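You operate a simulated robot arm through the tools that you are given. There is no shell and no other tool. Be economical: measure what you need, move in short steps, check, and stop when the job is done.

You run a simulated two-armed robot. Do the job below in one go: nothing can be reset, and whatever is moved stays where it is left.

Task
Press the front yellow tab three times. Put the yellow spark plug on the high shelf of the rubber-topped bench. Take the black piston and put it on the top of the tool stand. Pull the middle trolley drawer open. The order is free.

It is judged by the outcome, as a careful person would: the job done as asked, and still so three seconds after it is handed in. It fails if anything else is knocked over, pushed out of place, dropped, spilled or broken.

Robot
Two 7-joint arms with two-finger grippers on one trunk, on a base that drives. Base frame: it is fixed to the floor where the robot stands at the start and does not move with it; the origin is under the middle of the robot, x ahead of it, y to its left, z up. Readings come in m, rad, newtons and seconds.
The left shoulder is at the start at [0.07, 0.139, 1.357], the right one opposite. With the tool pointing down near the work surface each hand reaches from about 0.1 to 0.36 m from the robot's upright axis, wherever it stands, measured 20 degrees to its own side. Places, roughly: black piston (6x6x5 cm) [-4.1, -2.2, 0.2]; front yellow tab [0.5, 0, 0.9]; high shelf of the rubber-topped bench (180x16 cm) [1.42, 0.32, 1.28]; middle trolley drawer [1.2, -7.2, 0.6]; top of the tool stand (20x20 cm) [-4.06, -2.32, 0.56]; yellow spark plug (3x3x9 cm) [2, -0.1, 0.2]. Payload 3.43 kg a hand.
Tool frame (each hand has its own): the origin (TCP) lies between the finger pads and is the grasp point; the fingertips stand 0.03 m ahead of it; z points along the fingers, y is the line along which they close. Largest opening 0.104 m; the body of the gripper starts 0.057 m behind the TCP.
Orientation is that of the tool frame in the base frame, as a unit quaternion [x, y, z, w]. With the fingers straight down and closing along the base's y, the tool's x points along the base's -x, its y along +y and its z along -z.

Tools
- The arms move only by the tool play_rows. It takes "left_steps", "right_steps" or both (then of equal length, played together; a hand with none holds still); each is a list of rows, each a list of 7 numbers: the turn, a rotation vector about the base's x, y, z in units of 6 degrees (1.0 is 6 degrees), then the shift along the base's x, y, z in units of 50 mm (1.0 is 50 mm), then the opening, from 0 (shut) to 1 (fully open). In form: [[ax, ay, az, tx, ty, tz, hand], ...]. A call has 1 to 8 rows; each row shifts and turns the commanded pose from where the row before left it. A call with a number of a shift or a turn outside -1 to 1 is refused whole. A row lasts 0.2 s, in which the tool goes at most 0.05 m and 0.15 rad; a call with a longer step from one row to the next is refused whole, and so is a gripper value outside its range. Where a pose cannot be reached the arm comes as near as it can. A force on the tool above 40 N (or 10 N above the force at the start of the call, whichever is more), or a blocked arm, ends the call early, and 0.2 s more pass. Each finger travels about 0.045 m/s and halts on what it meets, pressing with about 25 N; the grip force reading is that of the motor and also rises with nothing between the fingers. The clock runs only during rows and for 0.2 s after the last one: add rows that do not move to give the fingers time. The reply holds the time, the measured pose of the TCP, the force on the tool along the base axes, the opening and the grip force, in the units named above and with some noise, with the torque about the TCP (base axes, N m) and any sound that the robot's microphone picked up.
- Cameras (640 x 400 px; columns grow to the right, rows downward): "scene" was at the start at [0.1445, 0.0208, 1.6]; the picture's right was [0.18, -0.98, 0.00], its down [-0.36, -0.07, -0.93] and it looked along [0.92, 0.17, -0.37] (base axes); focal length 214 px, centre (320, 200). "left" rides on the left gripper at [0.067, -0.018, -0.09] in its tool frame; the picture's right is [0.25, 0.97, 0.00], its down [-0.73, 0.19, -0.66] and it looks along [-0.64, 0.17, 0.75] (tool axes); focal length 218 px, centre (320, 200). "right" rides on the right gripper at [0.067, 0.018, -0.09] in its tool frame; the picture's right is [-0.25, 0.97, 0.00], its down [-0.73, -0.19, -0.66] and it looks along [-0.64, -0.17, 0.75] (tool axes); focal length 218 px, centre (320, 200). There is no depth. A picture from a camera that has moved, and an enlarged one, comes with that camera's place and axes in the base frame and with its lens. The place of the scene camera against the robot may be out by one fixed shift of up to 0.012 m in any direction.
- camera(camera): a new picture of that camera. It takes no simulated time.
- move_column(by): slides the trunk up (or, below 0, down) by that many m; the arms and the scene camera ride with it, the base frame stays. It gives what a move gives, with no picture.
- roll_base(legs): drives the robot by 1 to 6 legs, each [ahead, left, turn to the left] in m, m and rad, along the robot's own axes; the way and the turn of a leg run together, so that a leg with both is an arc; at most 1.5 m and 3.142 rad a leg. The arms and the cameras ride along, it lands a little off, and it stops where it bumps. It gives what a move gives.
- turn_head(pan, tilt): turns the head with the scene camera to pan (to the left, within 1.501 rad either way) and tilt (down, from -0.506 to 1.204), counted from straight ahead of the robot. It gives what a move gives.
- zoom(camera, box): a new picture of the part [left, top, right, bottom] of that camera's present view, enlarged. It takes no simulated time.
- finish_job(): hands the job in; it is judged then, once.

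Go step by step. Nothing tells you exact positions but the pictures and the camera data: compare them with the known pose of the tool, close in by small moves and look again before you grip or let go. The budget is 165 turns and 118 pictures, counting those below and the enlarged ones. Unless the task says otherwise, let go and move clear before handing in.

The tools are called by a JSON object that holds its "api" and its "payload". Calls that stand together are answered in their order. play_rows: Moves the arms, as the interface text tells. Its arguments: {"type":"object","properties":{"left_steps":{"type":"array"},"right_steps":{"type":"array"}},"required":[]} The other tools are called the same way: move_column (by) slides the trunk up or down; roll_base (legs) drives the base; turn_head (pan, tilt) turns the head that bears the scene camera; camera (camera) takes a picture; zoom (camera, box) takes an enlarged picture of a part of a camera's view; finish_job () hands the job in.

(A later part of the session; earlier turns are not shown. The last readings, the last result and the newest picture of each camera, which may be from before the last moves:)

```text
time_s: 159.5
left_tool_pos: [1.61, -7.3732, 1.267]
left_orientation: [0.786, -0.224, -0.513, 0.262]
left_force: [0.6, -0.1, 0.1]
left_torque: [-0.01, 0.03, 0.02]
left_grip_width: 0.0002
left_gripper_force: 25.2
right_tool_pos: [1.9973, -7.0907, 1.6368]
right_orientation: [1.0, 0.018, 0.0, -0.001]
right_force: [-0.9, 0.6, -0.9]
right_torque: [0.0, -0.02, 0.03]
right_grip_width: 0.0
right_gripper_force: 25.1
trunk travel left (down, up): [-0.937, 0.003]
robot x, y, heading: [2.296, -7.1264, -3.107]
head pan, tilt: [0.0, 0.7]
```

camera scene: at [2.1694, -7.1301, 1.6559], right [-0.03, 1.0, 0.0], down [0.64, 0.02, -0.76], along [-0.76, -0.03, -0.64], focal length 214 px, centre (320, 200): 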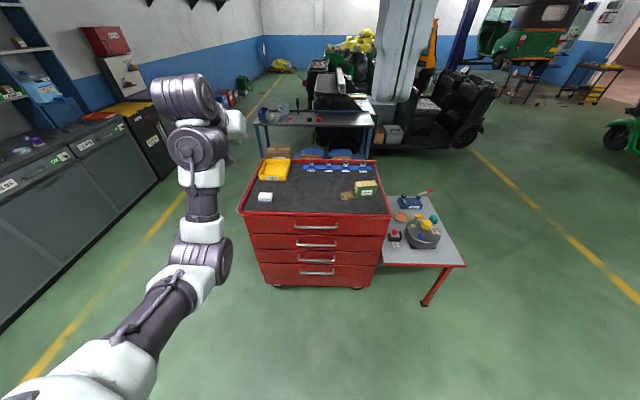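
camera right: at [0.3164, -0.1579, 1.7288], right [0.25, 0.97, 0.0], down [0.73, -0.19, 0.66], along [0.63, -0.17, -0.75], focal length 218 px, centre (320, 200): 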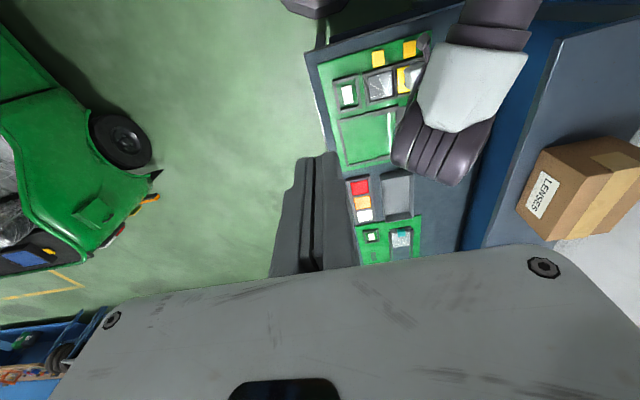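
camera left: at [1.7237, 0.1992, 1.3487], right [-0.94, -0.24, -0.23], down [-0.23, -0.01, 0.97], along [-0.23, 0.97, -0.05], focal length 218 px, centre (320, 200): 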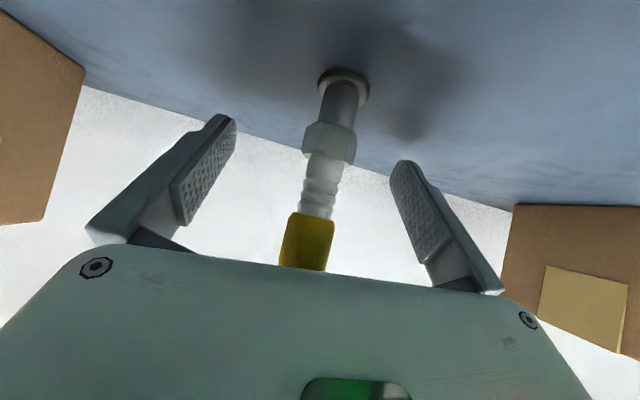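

{"api": "play_rows", "payload": {"left_steps": [[-0.877, 0.338, -0.338, 0, 0, -0.4, 0.5], [-0.877, 0.338, -0.338, 0, 0, -0.4, 0.5], [-0.877, 0.338, -0.338, 0, 0, -0.4, 0.5], [-0.877, 0.338, -0.338, 0, 0, -0.4, 0.5], [-0.877, 0.338, -0.338, 0, 0, -0.4, 0.5], [-0.877, 0.338, -0.338, 0, 0, -0.4, 0.5], [-0.877, 0.338, -0.338, 0, 0, -0.4, 0.5], [-0.877, 0.338, -0.338, 0, 0, -0.4, 0.5]]}}

{"api": "camera", "payload": {"camera": "left"}}

{"api": "camera", "payload": {"camera": "scene"}}

```text
time_s: 161.3
left_tool_pos: [1.6126, -7.3741, 1.1076]
left_orientation: [-0.524, 0.461, 0.533, -0.479]
left_force: [-0.3, 0.4, -0.9]
left_torque: [-0.02, -0.04, -0.02]
left_grip_width: 0.0521
left_gripper_force: 0.1
right_tool_pos: [1.9959, -7.0894, 1.6376]
right_orientation: [1.0, 0.018, 0.001, -0.001]
right_force: [0.7, -0.1, -0.3]
right_torque: [-0.03, -0.01, -0.01]
right_grip_width: 0.0
right_gripper_force: 24.8
trunk travel left (down, up): [-0.937, 0.003]
robot x, y, heading: [2.3019, -7.1315, -3.109]
head pan, tilt: [0.0, 0.7]
```

```text
62 pictures are left
camera left: at [1.702, -7.4371, 1.0799], right [0.03, -0.36, 0.93], down [0.66, 0.71, 0.26], along [-0.75, 0.6, 0.26], focal length 218 px, centre (320, 200)
```

left: 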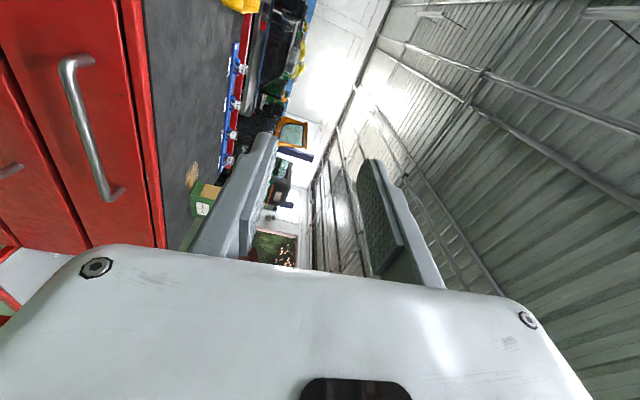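

```text
61 pictures are left
camera scene: at [2.1692, -7.1304, 1.6559], right [-0.03, 1.0, 0.0], down [0.64, 0.02, -0.76], along [-0.76, -0.03, -0.64], focal length 214 px, centre (320, 200)
```

scene: 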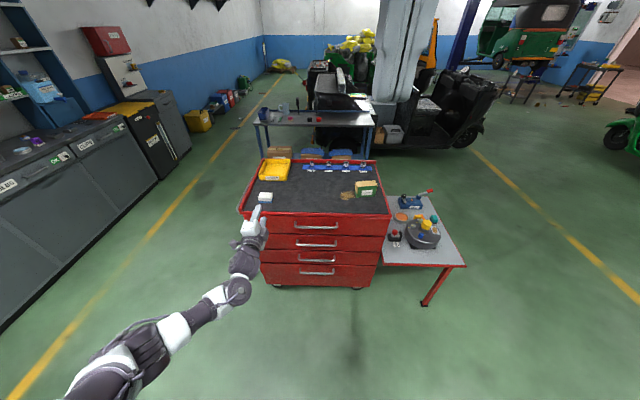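

Tool now points at the drawers with vertical closing. Lower the trunk 0.40 + 0.1 and shift right to line up with the second handle.

{"api": "move_column", "payload": {"by": -0.4}}

{"api": "roll_base", "payload": {"legs": [[0, -0.185, -0.03]]}}

{"api": "move_column", "payload": {"by": -0.1}}

{"api": "play_rows", "payload": {"left_steps": [[-1, 0, 0, 0, 0, 0, 0.6], [0, 0, 0, 0, 0, 0, 0.6], [0, 0, 0, 0, 0, 0, 0.6]]}}

{"api": "camera", "payload": {"camera": "left"}}

{"api": "camera", "payload": {"camera": "scene"}}

```text
time_s: 165.1
left_tool_pos: [1.6137, -7.373, 0.7072]
left_orientation: [-0.524, 0.46, 0.533, -0.479]
left_force: [-0.5, 0.9, 0.3]
left_torque: [-0.02, 0.03, 0.0]
left_grip_width: 0.0517
left_gripper_force: 0.0
right_tool_pos: [1.9958, -7.0891, 1.239]
right_orientation: [1.0, 0.018, 0.002, 0.0]
right_force: [-0.1, -0.4, 0.4]
right_torque: [0.04, 0.0, -0.03]
right_grip_width: 0.0
right_gripper_force: 24.9
trunk travel left (down, up): [-0.537, 0.403]
robot x, y, heading: [2.2977, -7.1281, -3.111]
head pan, tilt: [0.0, 0.7]
```

```text
time_s: 166.7
left_tool_pos: [1.6014, -7.1634, 0.7083]
left_orientation: [-0.516, 0.468, 0.541, -0.471]
left_force: [0.6, 0.2, 1.1]
left_torque: [-0.03, 0.0, 0.01]
left_grip_width: 0.052
left_gripper_force: 0.0
right_tool_pos: [1.9948, -6.892, 1.2375]
right_orientation: [1.0, 0.002, 0.001, -0.002]
right_force: [0.1, 0.5, 0.1]
right_torque: [-0.04, 0.0, -0.01]
right_grip_width: 0.0001
right_gripper_force: 25.1
trunk travel left (down, up): [-0.537, 0.403]
robot x, y, heading: [2.3009, -6.9421, -3.143]
head pan, tilt: [0.0, 0.7]
```

```text
time_s: 168.0
left_tool_pos: [1.6023, -7.164, 0.6081]
left_orientation: [-0.516, 0.469, 0.541, -0.471]
left_force: [0.0, 0.6, 0.1]
left_torque: [0.02, -0.02, 0.01]
left_grip_width: 0.0518
left_gripper_force: 0.1
right_tool_pos: [1.9944, -6.8919, 1.1385]
right_orientation: [1.0, 0.002, 0.001, -0.001]
right_force: [-0.6, -0.6, 1.2]
right_torque: [0.03, 0.03, 0.02]
right_grip_width: 0.0
right_gripper_force: 24.6
trunk travel left (down, up): [-0.437, 0.503]
robot x, y, heading: [2.2984, -6.9393, -3.136]
head pan, tilt: [0.0, 0.7]
```

```text
time_s: 168.8
left_tool_pos: [1.6015, -7.1637, 0.6076]
left_orientation: [-0.491, 0.497, 0.515, -0.497]
left_force: [-0.1, -0.7, -0.3]
left_torque: [0.0, 0.0, 0.01]
left_grip_width: 0.0624
left_gripper_force: 0.0
right_tool_pos: [1.9944, -6.8919, 1.1387]
right_orientation: [1.0, 0.003, 0.001, 0.0]
right_force: [0.2, 0.3, -1.0]
right_torque: [-0.01, 0.02, -0.04]
right_grip_width: 0.0
right_gripper_force: 24.9
trunk travel left (down, up): [-0.437, 0.503]
robot x, y, heading: [2.3014, -6.9418, -3.141]
head pan, tilt: [0.0, 0.7]
```

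```text
60 pictures are left
camera left: at [1.6889, -7.2327, 0.5871], right [0.02, -0.27, 0.96], down [0.68, 0.71, 0.18], along [-0.73, 0.65, 0.19], focal length 218 px, centre (320, 200)
```

left: 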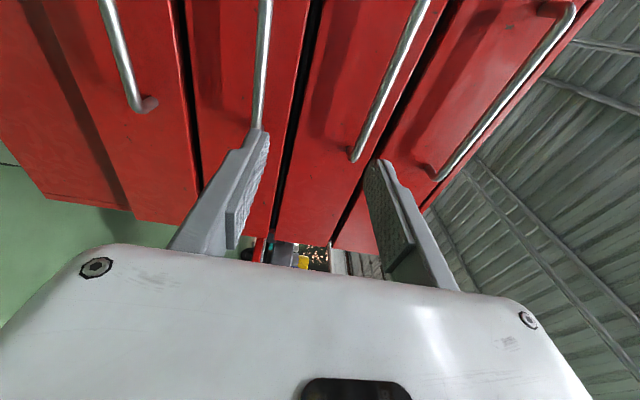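

```text
59 pictures are left
camera scene: at [2.1661, -6.9388, 1.1559], right [0.0, 1.0, 0.0], down [0.64, 0.0, -0.76], along [-0.76, 0.0, -0.64], focal length 214 px, centre (320, 200)
```

scene: 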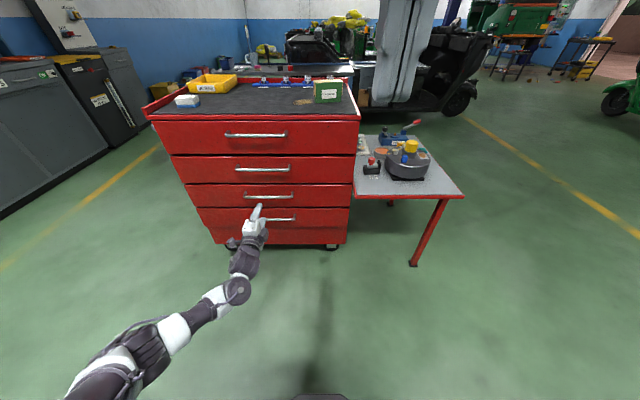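

Measured heights put the handles nearer 0.69 and 0.54, so I need precise heights before choosing. I raise the trunk 8 cm for a second left-camera view.

{"api": "move_column", "payload": {"by": 0.08}}

{"api": "camera", "payload": {"camera": "left"}}

{"api": "zoom", "payload": {"camera": "scene", "box": [140, 100, 370, 270]}}

```text
time_s: 169.9
left_tool_pos: [1.6012, -7.1638, 0.6874]
left_orientation: [-0.491, 0.497, 0.514, -0.497]
left_force: [0.0, 0.4, -0.8]
left_torque: [-0.02, 0.04, 0.0]
left_grip_width: 0.0623
left_gripper_force: 0.0
right_tool_pos: [1.9941, -6.8927, 1.2176]
right_orientation: [1.0, 0.002, 0.001, -0.001]
right_force: [-0.5, -0.3, -0.4]
right_torque: [-0.02, -0.03, -0.01]
right_grip_width: 0.0
right_gripper_force: 25.0
trunk travel left (down, up): [-0.517, 0.423]
robot x, y, heading: [2.2958, -6.9401, -3.142]
head pan, tilt: [0.0, 0.7]
```

```text
58 pictures are left
camera left: at [1.6886, -7.2327, 0.6669], right [0.02, -0.27, 0.96], down [0.68, 0.71, 0.18], along [-0.73, 0.65, 0.19], focal length 218 px, centre (320, 200)
```

left: 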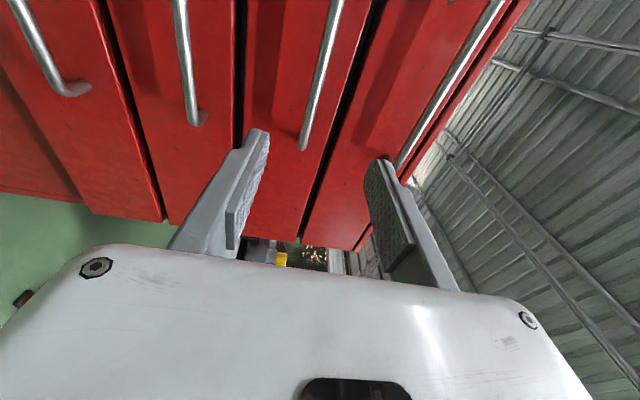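

```text
2.35 times, centred on (255, 185) of scene
camera zoom: at [2.1658, -6.9389, 1.2358], right [0.0, 1.0, 0.0], down [0.64, 0.0, -0.76], along [-0.76, 0.0, -0.64], focal length 505 px, centre (473, 235)
```

zoom: 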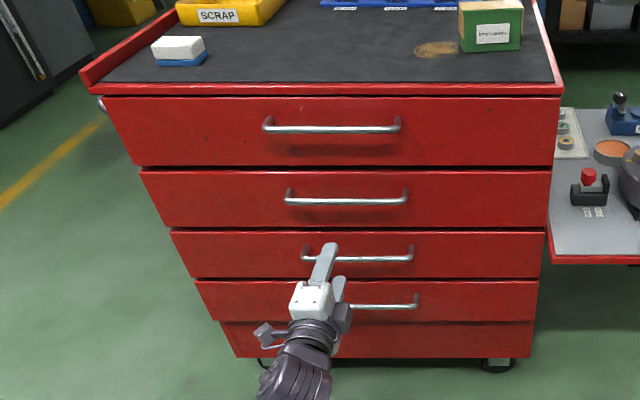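

Handle 2 is at (1.408, y −7.31…−7.08, 0.688) and its drawer face centre ≈0.65, clearly the best match to z 0.6 (third ≈0.50). The hand is already at that height; driving forward 0.16 m.

{"api": "roll_base", "payload": {"legs": [[0.155, 0.01, 0]]}}

{"api": "camera", "payload": {"camera": "left"}}

{"api": "zoom", "payload": {"camera": "scene", "box": [140, 120, 370, 290]}}

```text
time_s: 171.3
left_tool_pos: [1.447, -7.1755, 0.6874]
left_orientation: [-0.492, 0.496, 0.515, -0.497]
left_force: [-0.8, 1.5, 0.4]
left_torque: [0.0, -0.02, -0.01]
left_grip_width: 0.0623
left_gripper_force: 0.1
right_tool_pos: [1.8381, -6.9038, 1.2174]
right_orientation: [1.0, 0.003, 0.001, -0.001]
right_force: [-0.4, -1.0, 0.0]
right_torque: [0.02, 0.03, 0.01]
right_grip_width: 0.0002
right_gripper_force: 24.4
trunk travel left (down, up): [-0.517, 0.423]
robot x, y, heading: [2.1408, -6.9575, -3.137]
head pan, tilt: [0.0, 0.7]
```

```text
56 pictures are left
camera left: at [1.5339, -7.2438, 0.6668], right [0.02, -0.27, 0.96], down [0.68, 0.71, 0.18], along [-0.74, 0.65, 0.19], focal length 218 px, centre (320, 200)
```

left: 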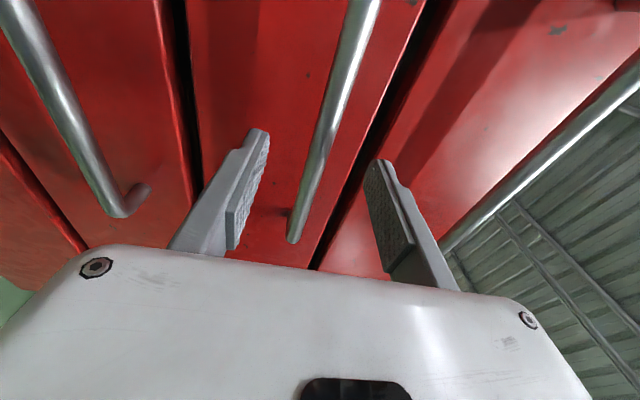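

```text
2.35 times, centred on (255, 205) of scene
camera zoom: at [2.0104, -6.9493, 1.2358], right [0.0, 1.0, 0.0], down [0.64, 0.0, -0.76], along [-0.76, 0.0, -0.64], focal length 505 px, centre (473, 188)
```

zoom: 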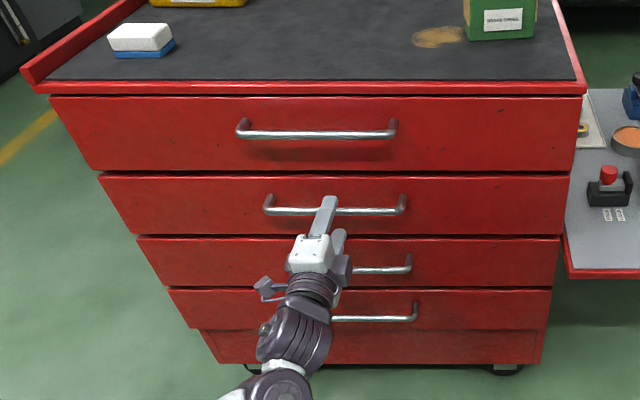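

The bar lies between the fingers. Advancing 2.7 cm and closing.

{"api": "play_rows", "payload": {"left_steps": [[0, 0, 0, -0.3, 0, 0, 0.6], [0, 0, 0, -0.24, 0, 0, 0.6], [0, 0, 0, 0, 0, 0, 0], [0, 0, 0, 0, 0, 0, 0], [0, 0, 0, 0, 0, 0, 0], [0, 0, 0, 0, 0, 0, 0], [0, 0, 0, 0, 0, 0, 0]]}}

{"api": "camera", "payload": {"camera": "left"}}

```text
time_s: 172.9
left_tool_pos: [1.4201, -7.1755, 0.6868]
left_orientation: [-0.49, 0.496, 0.516, -0.498]
left_force: [-1.1, 1.0, 1.8]
left_torque: [-0.68, 0.03, 0.06]
left_grip_width: 0.0135
left_gripper_force: 44.7
right_tool_pos: [1.8402, -6.9035, 1.2167]
right_orientation: [1.0, 0.003, 0.001, -0.001]
right_force: [0.7, -0.1, -0.4]
right_torque: [0.0, 0.03, -0.01]
right_grip_width: 0.0
right_gripper_force: 25.4
trunk travel left (down, up): [-0.517, 0.423]
robot x, y, heading: [2.1424, -6.9535, -3.139]
head pan, tilt: [0.0, 0.7]
```

```text
54 pictures are left
camera left: at [1.507, -7.2436, 0.667], right [0.02, -0.26, 0.96], down [0.68, 0.71, 0.18], along [-0.73, 0.65, 0.19], focal length 218 px, centre (320, 200)
```

left: 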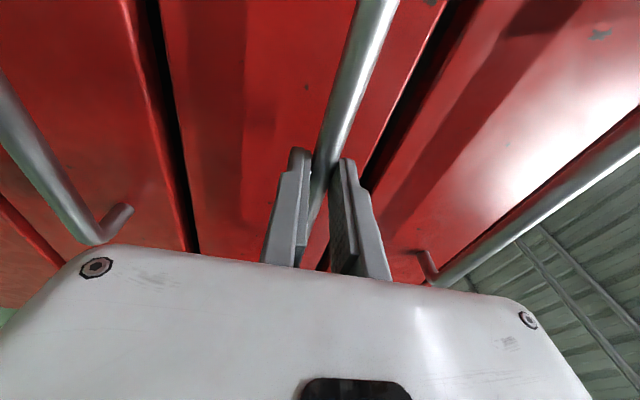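

Bar gripped. Pulling by backing the base 10 cm first, watching that the trolley stays put.

{"api": "roll_base", "payload": {"legs": [[-0.1, 0, 0]]}}

{"api": "camera", "payload": {"camera": "scene"}}

```text
time_s: 174.1
left_tool_pos: [1.5179, -7.1738, 0.6875]
left_orientation: [-0.491, 0.496, 0.515, -0.498]
left_force: [-0.5, -6.6, 0.8]
left_torque: [-0.7, 0.09, 0.79]
left_grip_width: 0.0137
left_gripper_force: 45.4
right_tool_pos: [1.9381, -6.9033, 1.2187]
right_orientation: [1.0, 0.0, 0.0, -0.002]
right_force: [0.4, -0.1, 0.2]
right_torque: [0.0, 0.03, 0.0]
right_grip_width: 0.0
right_gripper_force: 25.1
trunk travel left (down, up): [-0.517, 0.423]
robot x, y, heading: [2.24, -6.9551, -3.14]
head pan, tilt: [0.0, 0.7]
```

```text
53 pictures are left
camera scene: at [2.1101, -6.9495, 1.236], right [0.0, 1.0, 0.0], down [0.64, 0.0, -0.77], along [-0.77, 0.0, -0.64], focal length 214 px, centre (320, 200)
```

scene: 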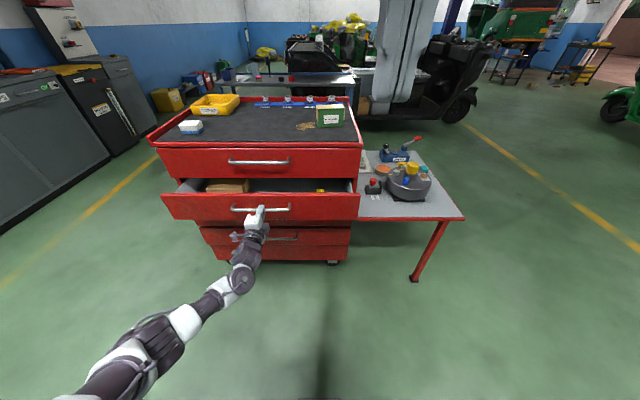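

The drawer opens and the trolley stays. Pulling another 17 cm.

{"api": "roll_base", "payload": {"legs": [[-0.17, 0, 0]]}}

{"api": "camera", "payload": {"camera": "scene"}}

```text
time_s: 175.6
left_tool_pos: [1.688, -7.1744, 0.6889]
left_orientation: [-0.491, 0.496, 0.514, -0.498]
left_force: [-0.5, -0.5, -0.1]
left_torque: [-0.65, 0.04, 0.52]
left_grip_width: 0.0136
left_gripper_force: 44.8
right_tool_pos: [2.108, -6.9032, 1.2193]
right_orientation: [1.0, 0.001, -0.001, -0.001]
right_force: [0.3, -0.3, 0.2]
right_torque: [-0.02, 0.02, -0.01]
right_grip_width: 0.0
right_gripper_force: 24.3
trunk travel left (down, up): [-0.517, 0.423]
robot x, y, heading: [2.412, -6.9524, -3.139]
head pan, tilt: [0.0, 0.7]
```

```text
52 pictures are left
camera scene: at [2.279, -6.9489, 1.236], right [0.0, 1.0, 0.0], down [0.64, 0.0, -0.77], along [-0.77, 0.0, -0.64], focal length 214 px, centre (320, 200)
```

scene: 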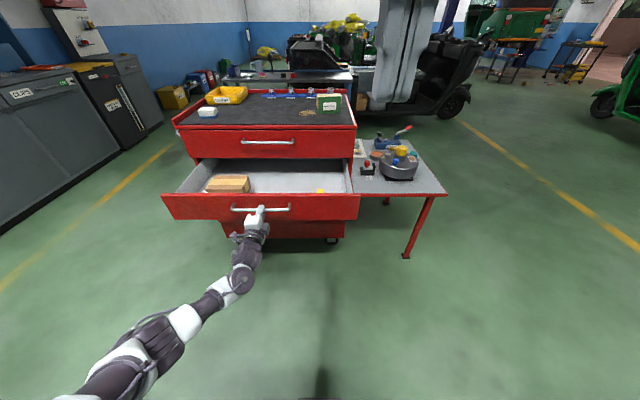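

The drawer is open about 27 cm. Releasing the bar and backing straight away.

{"api": "play_rows", "payload": {"left_steps": [[0, 0, 0, 0, 0, 0, 0.6], [0, 0, 0, 0, 0, 0, 0.6], [0, 0, 0, 0, 0, 0, 0.6], [0, 0, 0, 0, 0, 0, 0.6], [0, 0, 0, 0, 0, 0, 0.6]]}}

{"api": "roll_base", "payload": {"legs": [[-0.2, 0, 0]]}}

{"api": "camera", "payload": {"camera": "scene"}}

```text
time_s: 176.8
left_tool_pos: [1.6856, -7.174, 0.6861]
left_orientation: [-0.492, 0.497, 0.514, -0.497]
left_force: [0.6, 0.2, 0.2]
left_torque: [0.01, -0.01, 0.0]
left_grip_width: 0.0622
left_gripper_force: 0.1
right_tool_pos: [2.1075, -6.9029, 1.2177]
right_orientation: [1.0, 0.001, 0.0, -0.001]
right_force: [0.1, -0.2, 0.4]
right_torque: [0.02, 0.02, 0.01]
right_grip_width: 0.0
right_gripper_force: 25.0
trunk travel left (down, up): [-0.517, 0.423]
robot x, y, heading: [2.4125, -6.9566, -3.143]
head pan, tilt: [0.0, 0.7]
```

```text
time_s: 178.4
left_tool_pos: [1.8866, -7.1718, 0.6868]
left_orientation: [-0.49, 0.497, 0.516, -0.496]
left_force: [-0.5, 0.9, 0.3]
left_torque: [0.01, -0.02, -0.01]
left_grip_width: 0.0626
left_gripper_force: 0.1
right_tool_pos: [2.3097, -6.9009, 1.2175]
right_orientation: [1.0, -0.001, 0.002, -0.001]
right_force: [0.2, -0.7, 0.4]
right_torque: [0.01, 0.01, 0.01]
right_grip_width: 0.0
right_gripper_force: 25.2
trunk travel left (down, up): [-0.517, 0.423]
robot x, y, heading: [2.6105, -6.9587, 3.135]
head pan, tilt: [0.0, 0.7]
```

```text
51 pictures are left
camera scene: at [2.4805, -6.9486, 1.2359], right [0.0, 1.0, 0.0], down [0.64, 0.0, -0.77], along [-0.77, 0.0, -0.64], focal length 214 px, centre (320, 200)
```

scene: 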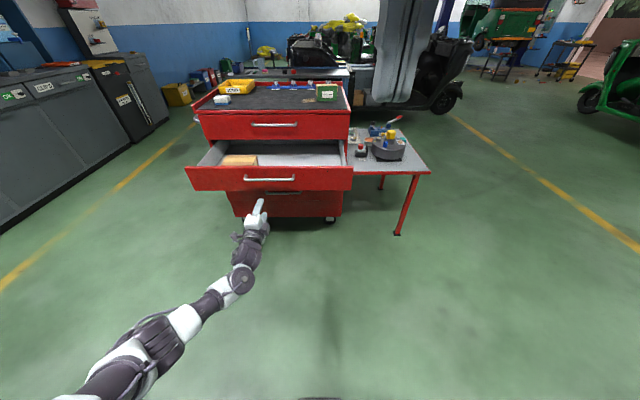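

Drawer done. Next the piston: I raise the trunk, strafe right (toward +y) to y≈-4.6 and look along −x.

{"api": "move_column", "payload": {"by": 0.4}}

{"api": "roll_base", "payload": {"legs": [[0, -1.2, 0], [0, -1.15, 0]]}}

{"api": "turn_head", "payload": {"pan": 0.2, "tilt": 0.3}}

{"api": "camera", "payload": {"camera": "scene"}}

{"api": "turn_head", "payload": {"pan": -0.55, "tilt": 0.3}}

{"api": "camera", "payload": {"camera": "scene"}}

```text
time_s: 182.2
left_tool_pos: [1.8875, -7.1713, 1.0876]
left_orientation: [-0.49, 0.497, 0.515, -0.496]
left_force: [-0.5, 0.4, -0.8]
left_torque: [-0.01, 0.0, -0.01]
left_grip_width: 0.0623
left_gripper_force: 0.0
right_tool_pos: [2.3092, -6.9024, 1.6166]
right_orientation: [1.0, -0.001, 0.001, -0.001]
right_force: [-0.8, -0.5, -0.6]
right_torque: [0.01, -0.01, -0.02]
right_grip_width: 0.0002
right_gripper_force: 24.9
trunk travel left (down, up): [-0.917, 0.023]
robot x, y, heading: [2.6116, -6.9538, 3.138]
head pan, tilt: [0.0, 0.7]
```

```text
time_s: 193.7
left_tool_pos: [1.8558, -4.8334, 1.0862]
left_orientation: [-0.494, 0.493, 0.512, -0.5]
left_force: [0.1, -0.5, -1.2]
left_torque: [-0.02, 0.0, 0.05]
left_grip_width: 0.0625
left_gripper_force: 0.0
right_tool_pos: [2.2717, -4.5573, 1.6174]
right_orientation: [1.0, 0.007, 0.001, -0.002]
right_force: [-0.3, -0.5, 0.1]
right_torque: [0.0, -0.03, -0.01]
right_grip_width: 0.0001
right_gripper_force: 25.3
trunk travel left (down, up): [-0.917, 0.023]
robot x, y, heading: [2.5763, -4.6011, -3.132]
head pan, tilt: [0.0, 0.7]
```

```text
time_s: 194.6
left_tool_pos: [1.8547, -4.8326, 1.0874]
left_orientation: [-0.494, 0.494, 0.512, -0.5]
left_force: [-0.2, 0.6, 0.2]
left_torque: [-0.01, -0.02, 0.01]
left_grip_width: 0.0625
left_gripper_force: 0.0
right_tool_pos: [2.2722, -4.5558, 1.6177]
right_orientation: [1.0, 0.007, 0.001, -0.001]
right_force: [0.5, 0.2, -0.5]
right_torque: [-0.03, 0.04, -0.01]
right_grip_width: 0.0
right_gripper_force: 24.9
trunk travel left (down, up): [-0.917, 0.023]
robot x, y, heading: [2.5783, -4.6021, -3.126]
head pan, tilt: [0.201, 0.3]
```

```text
50 pictures are left
camera scene: at [2.4372, -4.6188, 1.6719], right [-0.21, 0.98, 0.0], down [0.29, 0.06, -0.95], along [-0.93, -0.2, -0.3], focal length 214 px, centre (320, 200)
```

scene: 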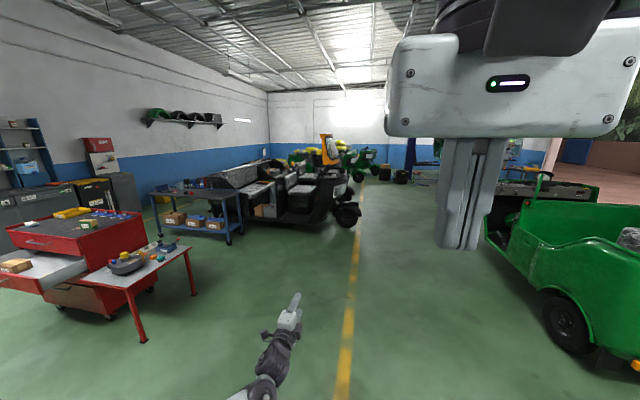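

```text
time_s: 195.7
left_tool_pos: [1.8547, -4.8333, 1.0867]
left_orientation: [-0.495, 0.493, 0.512, -0.5]
left_force: [0.2, 0.0, 0.6]
left_torque: [-0.02, -0.01, 0.01]
left_grip_width: 0.0622
left_gripper_force: 0.2
right_tool_pos: [2.271, -4.5561, 1.6177]
right_orientation: [1.0, 0.008, 0.002, -0.001]
right_force: [-0.4, -1.0, -0.8]
right_torque: [0.02, 0.0, -0.01]
right_grip_width: 0.0002
right_gripper_force: 25.2
trunk travel left (down, up): [-0.917, 0.023]
robot x, y, heading: [2.5736, -4.6007, -3.129]
head pan, tilt: [-0.55, 0.3]
```

```text
49 pictures are left
camera scene: at [2.4482, -4.5519, 1.672], right [0.51, 0.86, 0.0], down [0.25, -0.15, -0.96], along [-0.82, 0.49, -0.3], focal length 214 px, centre (320, 200)
```

scene: 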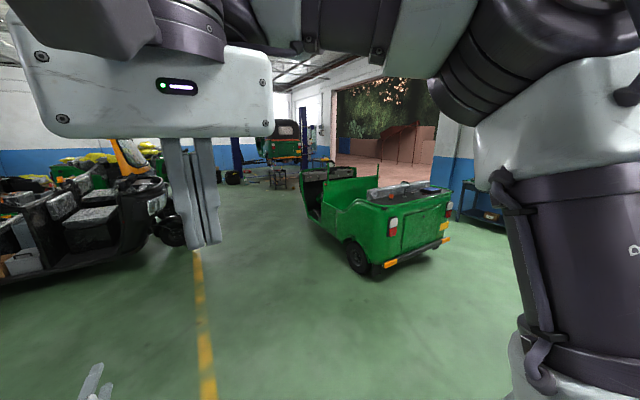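

A clear lane runs along y≈-4.0 toward −x. Driving down it.

{"api": "roll_base", "payload": {"legs": [[0, -0.6, -0.012], [1.5, 0, 0], [1.5, 0, 0]]}}

{"api": "turn_head", "payload": {"pan": 0.1, "tilt": 0.3}}

{"api": "camera", "payload": {"camera": "scene"}}

{"api": "turn_head", "payload": {"pan": -0.55, "tilt": 0.3}}

{"api": "camera", "payload": {"camera": "scene"}}

```text
time_s: 213.3
left_tool_pos: [-1.185, -4.2608, 1.0875]
left_orientation: [-0.495, 0.493, 0.511, -0.5]
left_force: [0.1, 0.0, -0.2]
left_torque: [0.01, -0.02, -0.02]
left_grip_width: 0.0625
left_gripper_force: 0.0
right_tool_pos: [-0.7677, -3.9811, 1.618]
right_orientation: [1.0, 0.008, 0.001, -0.001]
right_force: [0.4, 0.1, 0.3]
right_torque: [0.02, 0.0, -0.03]
right_grip_width: 0.0002
right_gripper_force: 25.1
trunk travel left (down, up): [-0.917, 0.023]
robot x, y, heading: [-0.4643, -4.0293, -3.121]
head pan, tilt: [-0.55, 0.3]
```

```text
time_s: 214.4
left_tool_pos: [-1.1866, -4.2593, 1.0873]
left_orientation: [-0.495, 0.493, 0.511, -0.5]
left_force: [0.9, 0.0, -0.1]
left_torque: [0.0, 0.0, -0.02]
left_grip_width: 0.0623
left_gripper_force: 0.1
right_tool_pos: [-0.7685, -3.9815, 1.6181]
right_orientation: [1.0, 0.007, 0.001, 0.0]
right_force: [-0.2, -0.3, 0.1]
right_torque: [-0.02, 0.03, -0.02]
right_grip_width: 0.0
right_gripper_force: 25.2
trunk travel left (down, up): [-0.917, 0.023]
robot x, y, heading: [-0.4648, -4.0329, -3.13]
head pan, tilt: [0.099, 0.3]
```

```text
48 pictures are left
camera scene: at [-0.6054, -4.0357, 1.672], right [-0.11, 0.99, 0.0], down [0.29, 0.03, -0.96], along [-0.95, -0.11, -0.3], focal length 214 px, centre (320, 200)
```

scene: 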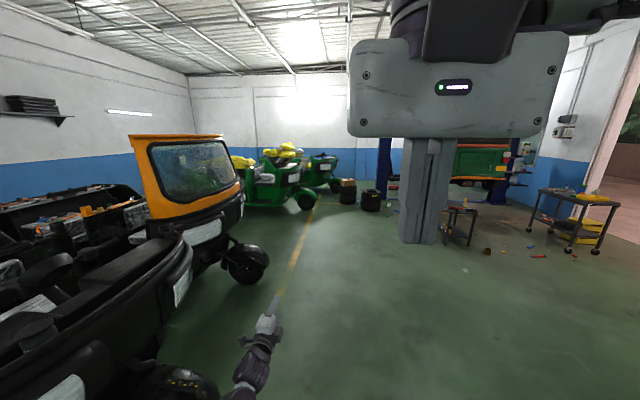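

```text
time_s: 215.4
left_tool_pos: [-1.1855, -4.2602, 1.0872]
left_orientation: [-0.495, 0.493, 0.511, -0.501]
left_force: [-0.5, 0.0, -0.3]
left_torque: [-0.02, 0.02, -0.03]
left_grip_width: 0.0626
left_gripper_force: 0.1
right_tool_pos: [-0.77, -3.9823, 1.6177]
right_orientation: [1.0, 0.008, 0.001, -0.001]
right_force: [-0.1, -0.1, 0.5]
right_torque: [-0.03, 0.03, -0.05]
right_grip_width: 0.0001
right_gripper_force: 25.0
trunk travel left (down, up): [-0.917, 0.023]
robot x, y, heading: [-0.4639, -4.027, -3.127]
head pan, tilt: [-0.55, 0.3]
```

```text
47 pictures are left
camera scene: at [-0.5929, -3.9777, 1.672], right [0.51, 0.86, 0.0], down [0.25, -0.15, -0.96], along [-0.82, 0.49, -0.3], focal length 214 px, centre (320, 200)
```

scene: 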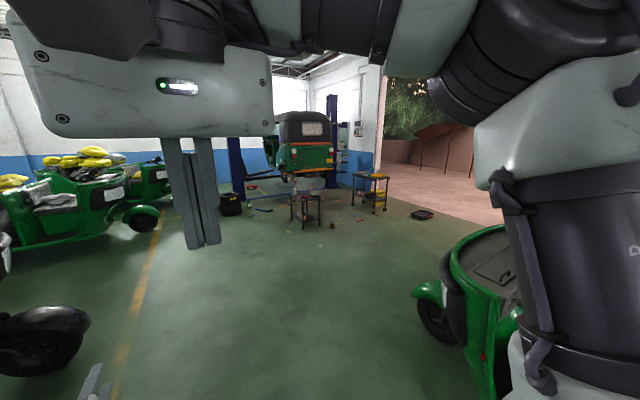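

{"api": "zoom", "payload": {"camera": "scene", "box": [225, 150, 445, 260]}}

```text
2.91 times, centred on (335, 205) of scene
camera zoom: at [-0.5929, -3.9777, 1.672], right [0.51, 0.86, 0.0], down [0.25, -0.15, -0.96], along [-0.82, 0.49, -0.3], focal length 624 px, centre (276, 186)
```

zoom: 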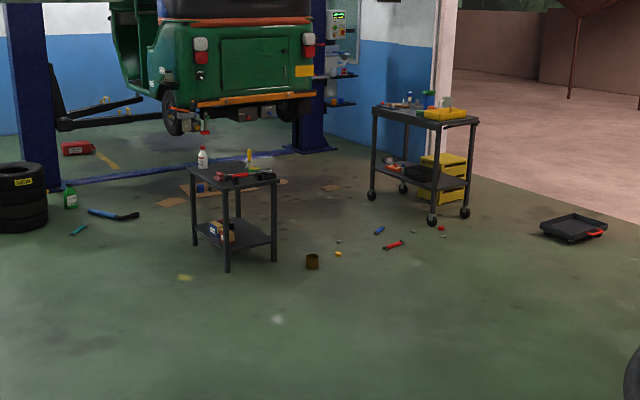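

The tool stand is the small dark table, with items on its top and lower shelf; litter lies around it on the floor. I turn toward it and drive 1.5 m closer.

{"api": "roll_base", "payload": {"legs": [[0, 0, -0.5], [1.5, 0, 0]]}}

{"api": "turn_head", "payload": {"pan": 0.15, "tilt": 0.45}}

{"api": "camera", "payload": {"camera": "scene"}}

```text
time_s: 224.3
left_tool_pos: [-2.5328, -3.1765, 1.0879]
left_orientation: [-0.356, 0.601, 0.62, -0.357]
left_force: [0.2, -0.7, 0.2]
left_torque: [-0.03, 0.01, 0.0]
left_grip_width: 0.0624
left_gripper_force: 0.0
right_tool_pos: [-2.0334, -3.1348, 1.6173]
right_orientation: [0.97, -0.242, 0.001, 0.0]
right_force: [0.3, 0.2, -0.3]
right_torque: [0.01, 0.04, -0.02]
right_grip_width: 0.0
right_gripper_force: 24.9
trunk travel left (down, up): [-0.917, 0.023]
robot x, y, heading: [-1.7895, -3.3243, 2.649]
head pan, tilt: [-0.55, 0.3]
```

```text
time_s: 225.3
left_tool_pos: [-2.5333, -3.1765, 1.0874]
left_orientation: [-0.356, 0.601, 0.62, -0.357]
left_force: [0.3, 0.2, -0.6]
left_torque: [0.0, 0.03, 0.0]
left_grip_width: 0.0623
left_gripper_force: 0.1
right_tool_pos: [-2.0339, -3.1363, 1.6168]
right_orientation: [0.97, -0.242, 0.001, -0.001]
right_force: [-0.2, 0.4, 0.5]
right_torque: [0.01, 0.03, -0.03]
right_grip_width: 0.0
right_gripper_force: 25.0
trunk travel left (down, up): [-0.917, 0.023]
robot x, y, heading: [-1.7879, -3.3199, 2.649]
head pan, tilt: [0.15, 0.45]
```

```text
45 pictures are left
camera scene: at [-1.9186, -3.2639, 1.6581], right [0.33, 0.94, 0.0], down [0.41, -0.15, -0.9], along [-0.85, 0.3, -0.44], focal length 214 px, centre (320, 200)
```

scene: 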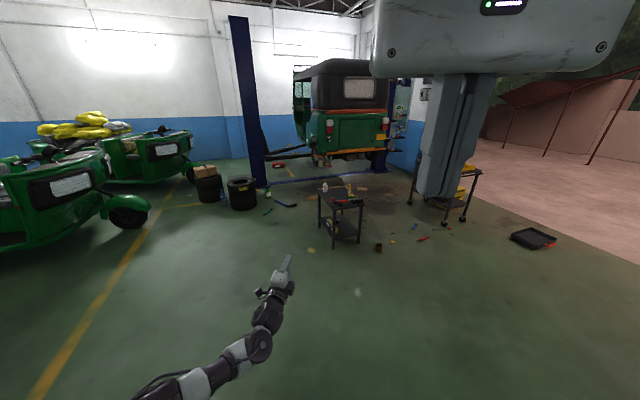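

{"api": "zoom", "payload": {"camera": "scene", "box": [295, 175, 415, 255]}}

```text
5.00 times, centred on (355, 215) of scene
camera zoom: at [-1.9186, -3.2639, 1.6581], right [0.33, 0.94, 0.0], down [0.41, -0.15, -0.9], along [-0.85, 0.3, -0.44], focal length 1072 px, centre (145, 125)
```

zoom: 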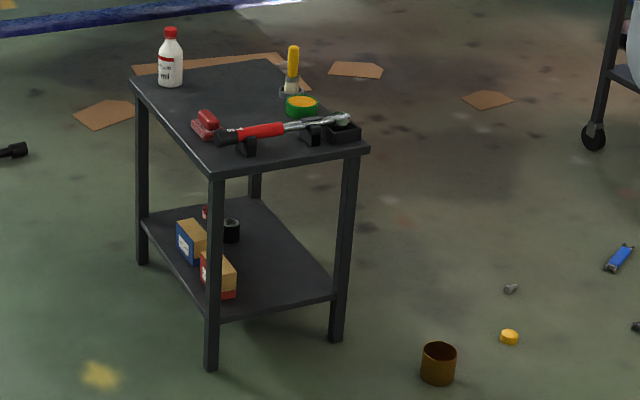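

The piston (black cylinder) is on the stand's lower shelf near (-4.07, -2.27), reachable from the +x end between the legs, past two small boxes. I move closer and lower the trunk for a better view.

{"api": "roll_base", "payload": {"legs": [[0.85, 0, 0]]}}

{"api": "move_column", "payload": {"by": -0.4}}

{"api": "turn_head", "payload": {"pan": 0.05, "tilt": 0.5}}

{"api": "camera", "payload": {"camera": "scene"}}

```text
time_s: 229.9
left_tool_pos: [-3.2802, -2.7679, 1.0881]
left_orientation: [-0.354, 0.601, 0.622, -0.356]
left_force: [0.3, -0.9, 0.1]
left_torque: [0.0, -0.03, 0.01]
left_grip_width: 0.0626
left_gripper_force: 0.1
right_tool_pos: [-2.7812, -2.7305, 1.6173]
right_orientation: [0.969, -0.245, 0.001, -0.001]
right_force: [0.0, -0.2, -0.3]
right_torque: [-0.01, 0.0, -0.03]
right_grip_width: 0.0002
right_gripper_force: 25.1
trunk travel left (down, up): [-0.917, 0.023]
robot x, y, heading: [-2.5367, -2.9172, 2.643]
head pan, tilt: [0.15, 0.45]
```

```text
time_s: 233.7
left_tool_pos: [-3.2823, -2.7668, 0.688]
left_orientation: [-0.354, 0.602, 0.621, -0.356]
left_force: [0.4, -0.2, -0.1]
left_torque: [-0.01, -0.01, 0.01]
left_grip_width: 0.0622
left_gripper_force: 0.1
right_tool_pos: [-2.783, -2.7297, 1.2174]
right_orientation: [0.969, -0.245, 0.002, 0.0]
right_force: [-0.2, 0.1, -0.2]
right_torque: [0.01, 0.0, 0.05]
right_grip_width: 0.0
right_gripper_force: 25.2
trunk travel left (down, up): [-0.517, 0.423]
robot x, y, heading: [-2.5398, -2.92, 2.643]
head pan, tilt: [0.15, 0.45]
```

```text
time_s: 234.4
left_tool_pos: [-3.2823, -2.7672, 0.6878]
left_orientation: [-0.354, 0.602, 0.621, -0.355]
left_force: [-1.1, -0.7, 0.0]
left_torque: [-0.01, 0.0, 0.02]
left_grip_width: 0.0625
left_gripper_force: 0.1
right_tool_pos: [-2.7822, -2.7303, 1.2177]
right_orientation: [0.969, -0.246, 0.001, -0.001]
right_force: [-0.4, -0.5, -0.1]
right_torque: [-0.01, 0.0, -0.04]
right_grip_width: 0.0
right_gripper_force: 25.0
trunk travel left (down, up): [-0.517, 0.423]
robot x, y, heading: [-2.5388, -2.9159, 2.641]
head pan, tilt: [0.051, 0.499]
```

```text
43 pictures are left
camera scene: at [-2.6637, -2.8515, 1.2536], right [0.43, 0.9, 0.0], down [0.43, -0.21, -0.88], along [-0.79, 0.38, -0.48], focal length 214 px, centre (320, 200)
```

scene: 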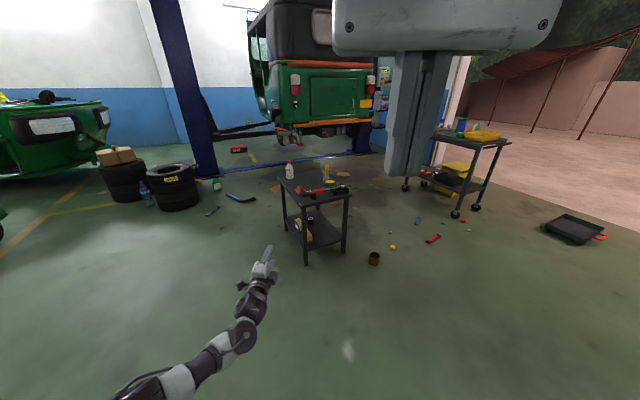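

Now rolling the left tool another 90° about its pointing axis so that it closes horizontally with the camera above, while zooming at the stand.

{"api": "zoom", "payload": {"camera": "scene", "box": [260, 155, 400, 275]}}

{"api": "play_rows", "payload": {"left_steps": [[-0.87, 0.48, 0, 0, 0, 0, 0.6], [-0.87, 0.48, 0, 0, 0, 0, 0.6], [-0.87, 0.48, 0, 0, 0, 0, 0.6], [-0.87, 0.48, 0, 0, 0, 0, 0.6], [-0.87, 0.48, 0, 0, 0, 0, 0.6], [-0.87, 0.48, 0, 0, 0, 0, 0.6], [-0.87, 0.48, 0, 0, 0, 0, 0.6], [-0.87, 0.48, 0, 0, 0, 0, 0.6]]}}

```text
3.33 times, centred on (330, 215) of scene
camera zoom: at [-2.6637, -2.8515, 1.2536], right [0.43, 0.9, 0.0], down [0.43, -0.21, -0.88], along [-0.79, 0.38, -0.48], focal length 715 px, centre (287, 150)
```

zoom: 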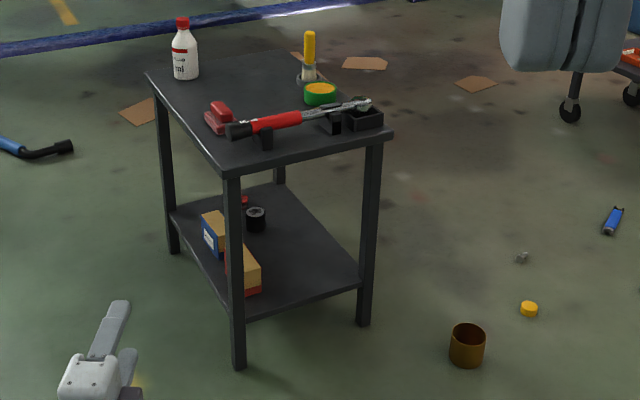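

```text
time_s: 236.2
left_tool_pos: [-3.2822, -2.7682, 0.687]
left_orientation: [-0.076, 0.702, 0.424, -0.568]
left_force: [0.2, 0.4, -0.1]
left_torque: [-0.02, 0.02, 0.02]
left_grip_width: 0.0625
left_gripper_force: 0.0
right_tool_pos: [-2.7828, -2.7294, 1.2173]
right_orientation: [0.969, -0.246, 0.001, 0.0]
right_force: [0.0, 0.1, 0.9]
right_torque: [-0.01, -0.02, -0.02]
right_grip_width: 0.0001
right_gripper_force: 24.9
trunk travel left (down, up): [-0.517, 0.423]
robot x, y, heading: [-2.5422, -2.9186, 2.646]
head pan, tilt: [0.051, 0.499]
```

The roll works; piston ≈(-4.08, -2.26), red box's inner face at y≈-2.345. I finish the roll, then move the base to face the stand's +x end.

{"api": "play_rows", "payload": {"left_steps": [[-0.87, 0.48, 0, 0, 0, 0, 0.8], [-0.87, 0.48, 0, 0, 0, 0, 1], [-0.87, 0.48, 0, 0, 0, 0, 1], [-0.87, 0.48, 0, 0, 0, 0, 1], [-0.87, 0.48, 0, 0, 0, 0, 1], [-0.87, 0.48, 0, 0, 0, 0, 1], [-0.87, 0.48, 0, 0, 0, 0, 1]]}}

{"api": "roll_base", "payload": {"legs": [[0.3, -0.37, 0], [0.13, 0, 0.255]]}}

{"api": "camera", "payload": {"camera": "left"}}

{"api": "camera", "payload": {"camera": "scene"}}

```text
time_s: 237.8
left_tool_pos: [-3.2827, -2.7673, 0.6861]
left_orientation: [0.18, 0.69, 0.191, -0.675]
left_force: [0.1, 0.3, 0.3]
left_torque: [-0.01, -0.03, -0.01]
left_grip_width: 0.1041
left_gripper_force: 0.1
right_tool_pos: [-2.7817, -2.729, 1.2174]
right_orientation: [0.969, -0.246, 0.001, -0.001]
right_force: [-0.1, -0.6, 0.1]
right_torque: [0.01, -0.01, -0.02]
right_grip_width: 0.0
right_gripper_force: 25.1
trunk travel left (down, up): [-0.517, 0.423]
robot x, y, heading: [-2.5425, -2.9167, 2.646]
head pan, tilt: [0.051, 0.499]
```

```text
time_s: 241.5
left_tool_pos: [-3.5106, -2.4544, 0.6866]
left_orientation: [0.085, 0.707, 0.099, -0.694]
left_force: [-0.4, -0.1, -0.2]
left_torque: [0.01, 0.01, -0.01]
left_grip_width: 0.1039
left_gripper_force: 0.1
right_tool_pos: [-3.04, -2.2847, 1.2174]
right_orientation: [0.994, -0.113, 0.0, -0.001]
right_force: [-0.2, 0.2, 0.7]
right_torque: [-0.01, -0.03, 0.0]
right_grip_width: 0.0
right_gripper_force: 25.2
trunk travel left (down, up): [-0.517, 0.423]
robot x, y, heading: [-2.7553, -2.3999, 2.91]
head pan, tilt: [0.051, 0.499]
```

```text
41 pictures are left
camera left: at [-3.431, -2.4943, 0.7548], right [0.24, 0.93, 0.27], down [0.7, 0.03, -0.71], along [-0.67, 0.37, -0.64], focal length 218 px, centre (320, 200)
```

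left: 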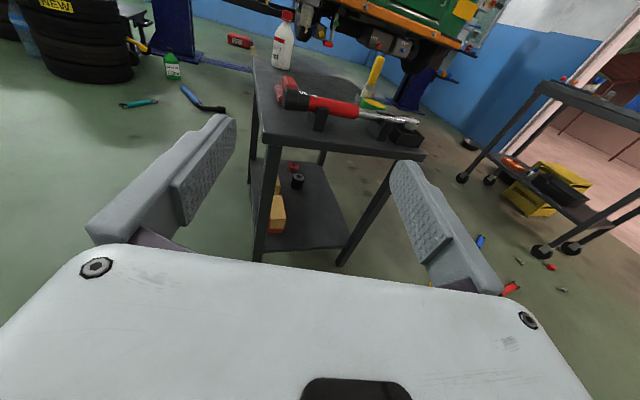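

```text
40 pictures are left
camera scene: at [-2.8911, -2.3705, 1.2536], right [0.18, 0.98, 0.0], down [0.47, -0.08, -0.88], along [-0.86, 0.16, -0.48], focal length 214 px, centre (320, 200)
```

scene: 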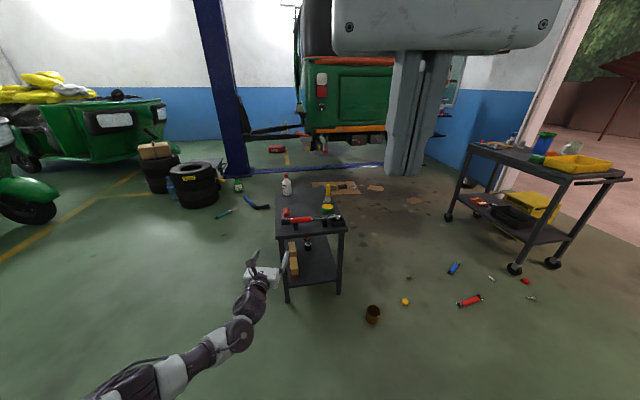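

Good view: piston at about (-4.11, -2.245). I yaw the tool to point along −x, pitch it 20° down, lower it, and shift the base right 0.2 m.

{"api": "play_rows", "payload": {"left_steps": [[0, -0.83, 0.62, 0, 0, -0.5, 1], [0, -0.83, 0.62, 0, 0, -0.5, 1], [0, -0.83, 0.62, 0, 0, -0.5, 1], [0, -0.83, 0.62, 0, 0, -0.5, 1], [0, 0, 0, 0, 0, -0.5, 1], [0, 0, 0, 0, 0, -0.5, 1], [0, 0, 0, 0, 0, 0, 1]]}}

{"api": "roll_base", "payload": {"legs": [[0, -0.2, 0]]}}

{"api": "move_column", "payload": {"by": -0.28}}

{"api": "camera", "payload": {"camera": "left"}}

{"api": "camera", "payload": {"camera": "scene"}}

```text
time_s: 243.1
left_tool_pos: [-3.5119, -2.4527, 0.5363]
left_orientation: [-0.026, 0.822, 0.022, -0.569]
left_force: [0.1, -0.2, -0.4]
left_torque: [-0.01, 0.01, -0.03]
left_grip_width: 0.1042
left_gripper_force: 0.0
right_tool_pos: [-3.0397, -2.2851, 1.2184]
right_orientation: [0.994, -0.114, 0.001, -0.001]
right_force: [-0.1, -0.3, 0.0]
right_torque: [0.01, 0.0, 0.01]
right_grip_width: 0.0
right_gripper_force: 24.8
trunk travel left (down, up): [-0.517, 0.423]
robot x, y, heading: [-2.7562, -2.4017, 2.91]
head pan, tilt: [0.051, 0.499]
```

```text
time_s: 244.7
left_tool_pos: [-3.4674, -2.2541, 0.537]
left_orientation: [-0.025, 0.822, 0.022, -0.569]
left_force: [-0.3, -0.8, -0.2]
left_torque: [0.02, -0.01, -0.03]
left_grip_width: 0.104
left_gripper_force: 0.1
right_tool_pos: [-2.9934, -2.0858, 1.217]
right_orientation: [0.993, -0.114, 0.001, -0.001]
right_force: [0.2, -0.3, 0.3]
right_torque: [-0.01, 0.0, -0.01]
right_grip_width: 0.0001
right_gripper_force: 25.2
trunk travel left (down, up): [-0.517, 0.423]
robot x, y, heading: [-2.7064, -2.2073, 2.913]
head pan, tilt: [0.051, 0.499]
```

```text
time_s: 247.6
left_tool_pos: [-3.4672, -2.2563, 0.2569]
left_orientation: [-0.025, 0.822, 0.022, -0.568]
left_force: [-1.0, 0.1, 0.2]
left_torque: [-0.04, 0.03, 0.02]
left_grip_width: 0.1038
left_gripper_force: 0.2
right_tool_pos: [-2.9928, -2.0875, 0.9384]
right_orientation: [0.993, -0.114, 0.001, -0.001]
right_force: [-0.7, 0.9, -0.8]
right_torque: [0.01, 0.0, -0.02]
right_grip_width: 0.0001
right_gripper_force: 24.7
trunk travel left (down, up): [-0.237, 0.703]
robot x, y, heading: [-2.709, -2.2016, 2.915]
head pan, tilt: [0.051, 0.499]
```

```text
39 pictures are left
camera left: at [-3.4064, -2.2782, 0.3502], right [-0.1, 0.95, 0.3], down [0.87, 0.23, -0.44], along [-0.48, 0.21, -0.85], focal length 218 px, centre (320, 200)
```

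left: 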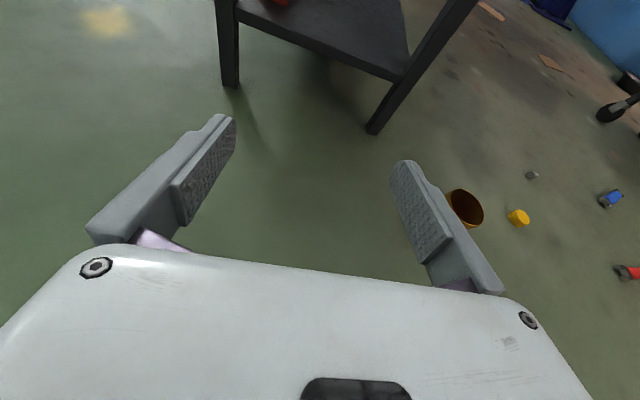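

```text
38 pictures are left
camera scene: at [-2.8446, -2.1737, 0.9737], right [0.18, 0.98, 0.0], down [0.47, -0.09, -0.88], along [-0.86, 0.16, -0.48], focal length 214 px, centre (320, 200)
```

scene: 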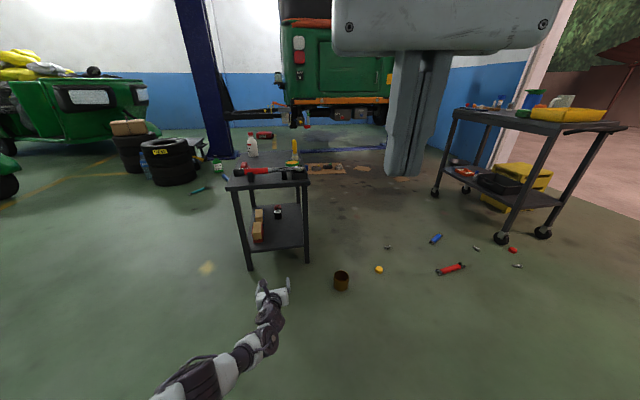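

{"api": "zoom", "payload": {"camera": "scene", "box": [220, 155, 330, 275]}}

```text
3.33 times, centred on (275, 215) of scene
camera zoom: at [-2.8446, -2.1737, 0.9737], right [0.18, 0.98, 0.0], down [0.47, -0.09, -0.88], along [-0.86, 0.16, -0.48], focal length 715 px, centre (470, 150)
```

zoom: 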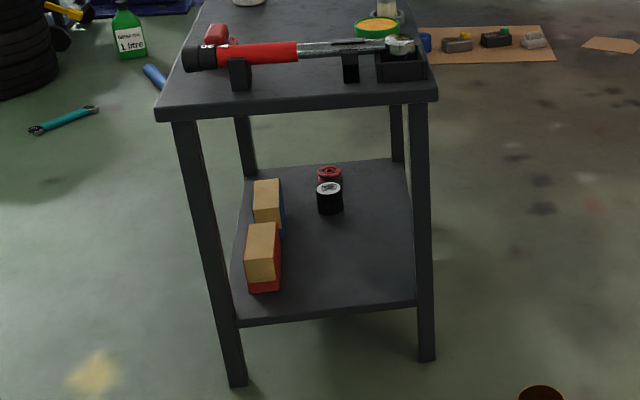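

There's a red piston right behind the black one, so depth matters. I advance the base 0.25 m purely along −x and look with the hand camera.

{"api": "roll_base", "payload": {"legs": [[0.244, 0.053, 0]]}}

{"api": "camera", "payload": {"camera": "left"}}

{"api": "zoom", "payload": {"camera": "scene", "box": [200, 155, 330, 300]}}

```text
time_s: 249.4
left_tool_pos: [-3.7141, -2.2516, 0.2563]
left_orientation: [-0.025, 0.822, 0.022, -0.568]
left_force: [0.5, 0.6, -0.9]
left_torque: [-0.02, 0.01, -0.04]
left_grip_width: 0.1039
left_gripper_force: 0.0
right_tool_pos: [-3.2417, -2.0839, 0.9362]
right_orientation: [0.994, -0.113, 0.001, -0.001]
right_force: [0.1, -0.1, 0.5]
right_torque: [0.0, 0.0, -0.03]
right_grip_width: 0.0002
right_gripper_force: 25.0
trunk travel left (down, up): [-0.237, 0.703]
robot x, y, heading: [-2.956, -2.2014, 2.909]
head pan, tilt: [0.051, 0.499]
```

```text
36 pictures are left
camera left: at [-3.6541, -2.2746, 0.3494], right [-0.1, 0.95, 0.3], down [0.87, 0.23, -0.44], along [-0.48, 0.21, -0.85], focal length 218 px, centre (320, 200)
```

left: 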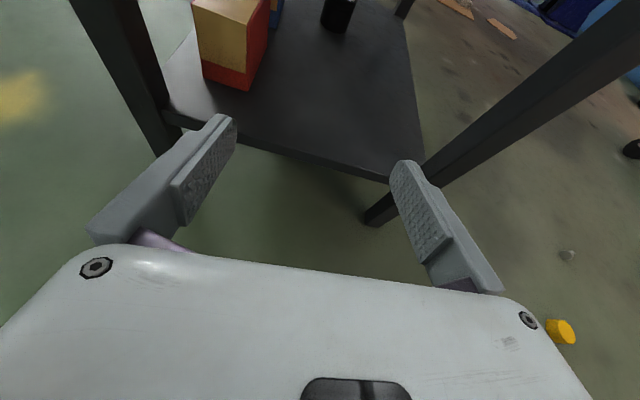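

```text
2.76 times, centred on (265, 228) of scene
camera zoom: at [-3.0929, -2.17, 0.9735], right [0.18, 0.98, 0.0], down [0.47, -0.09, -0.88], along [-0.86, 0.16, -0.48], focal length 592 px, centre (472, 124)
```

zoom: 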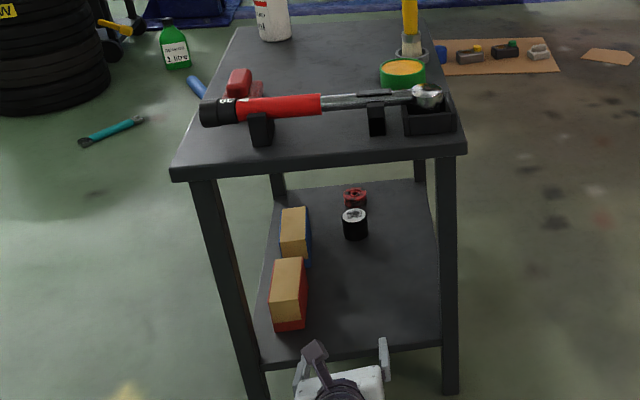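

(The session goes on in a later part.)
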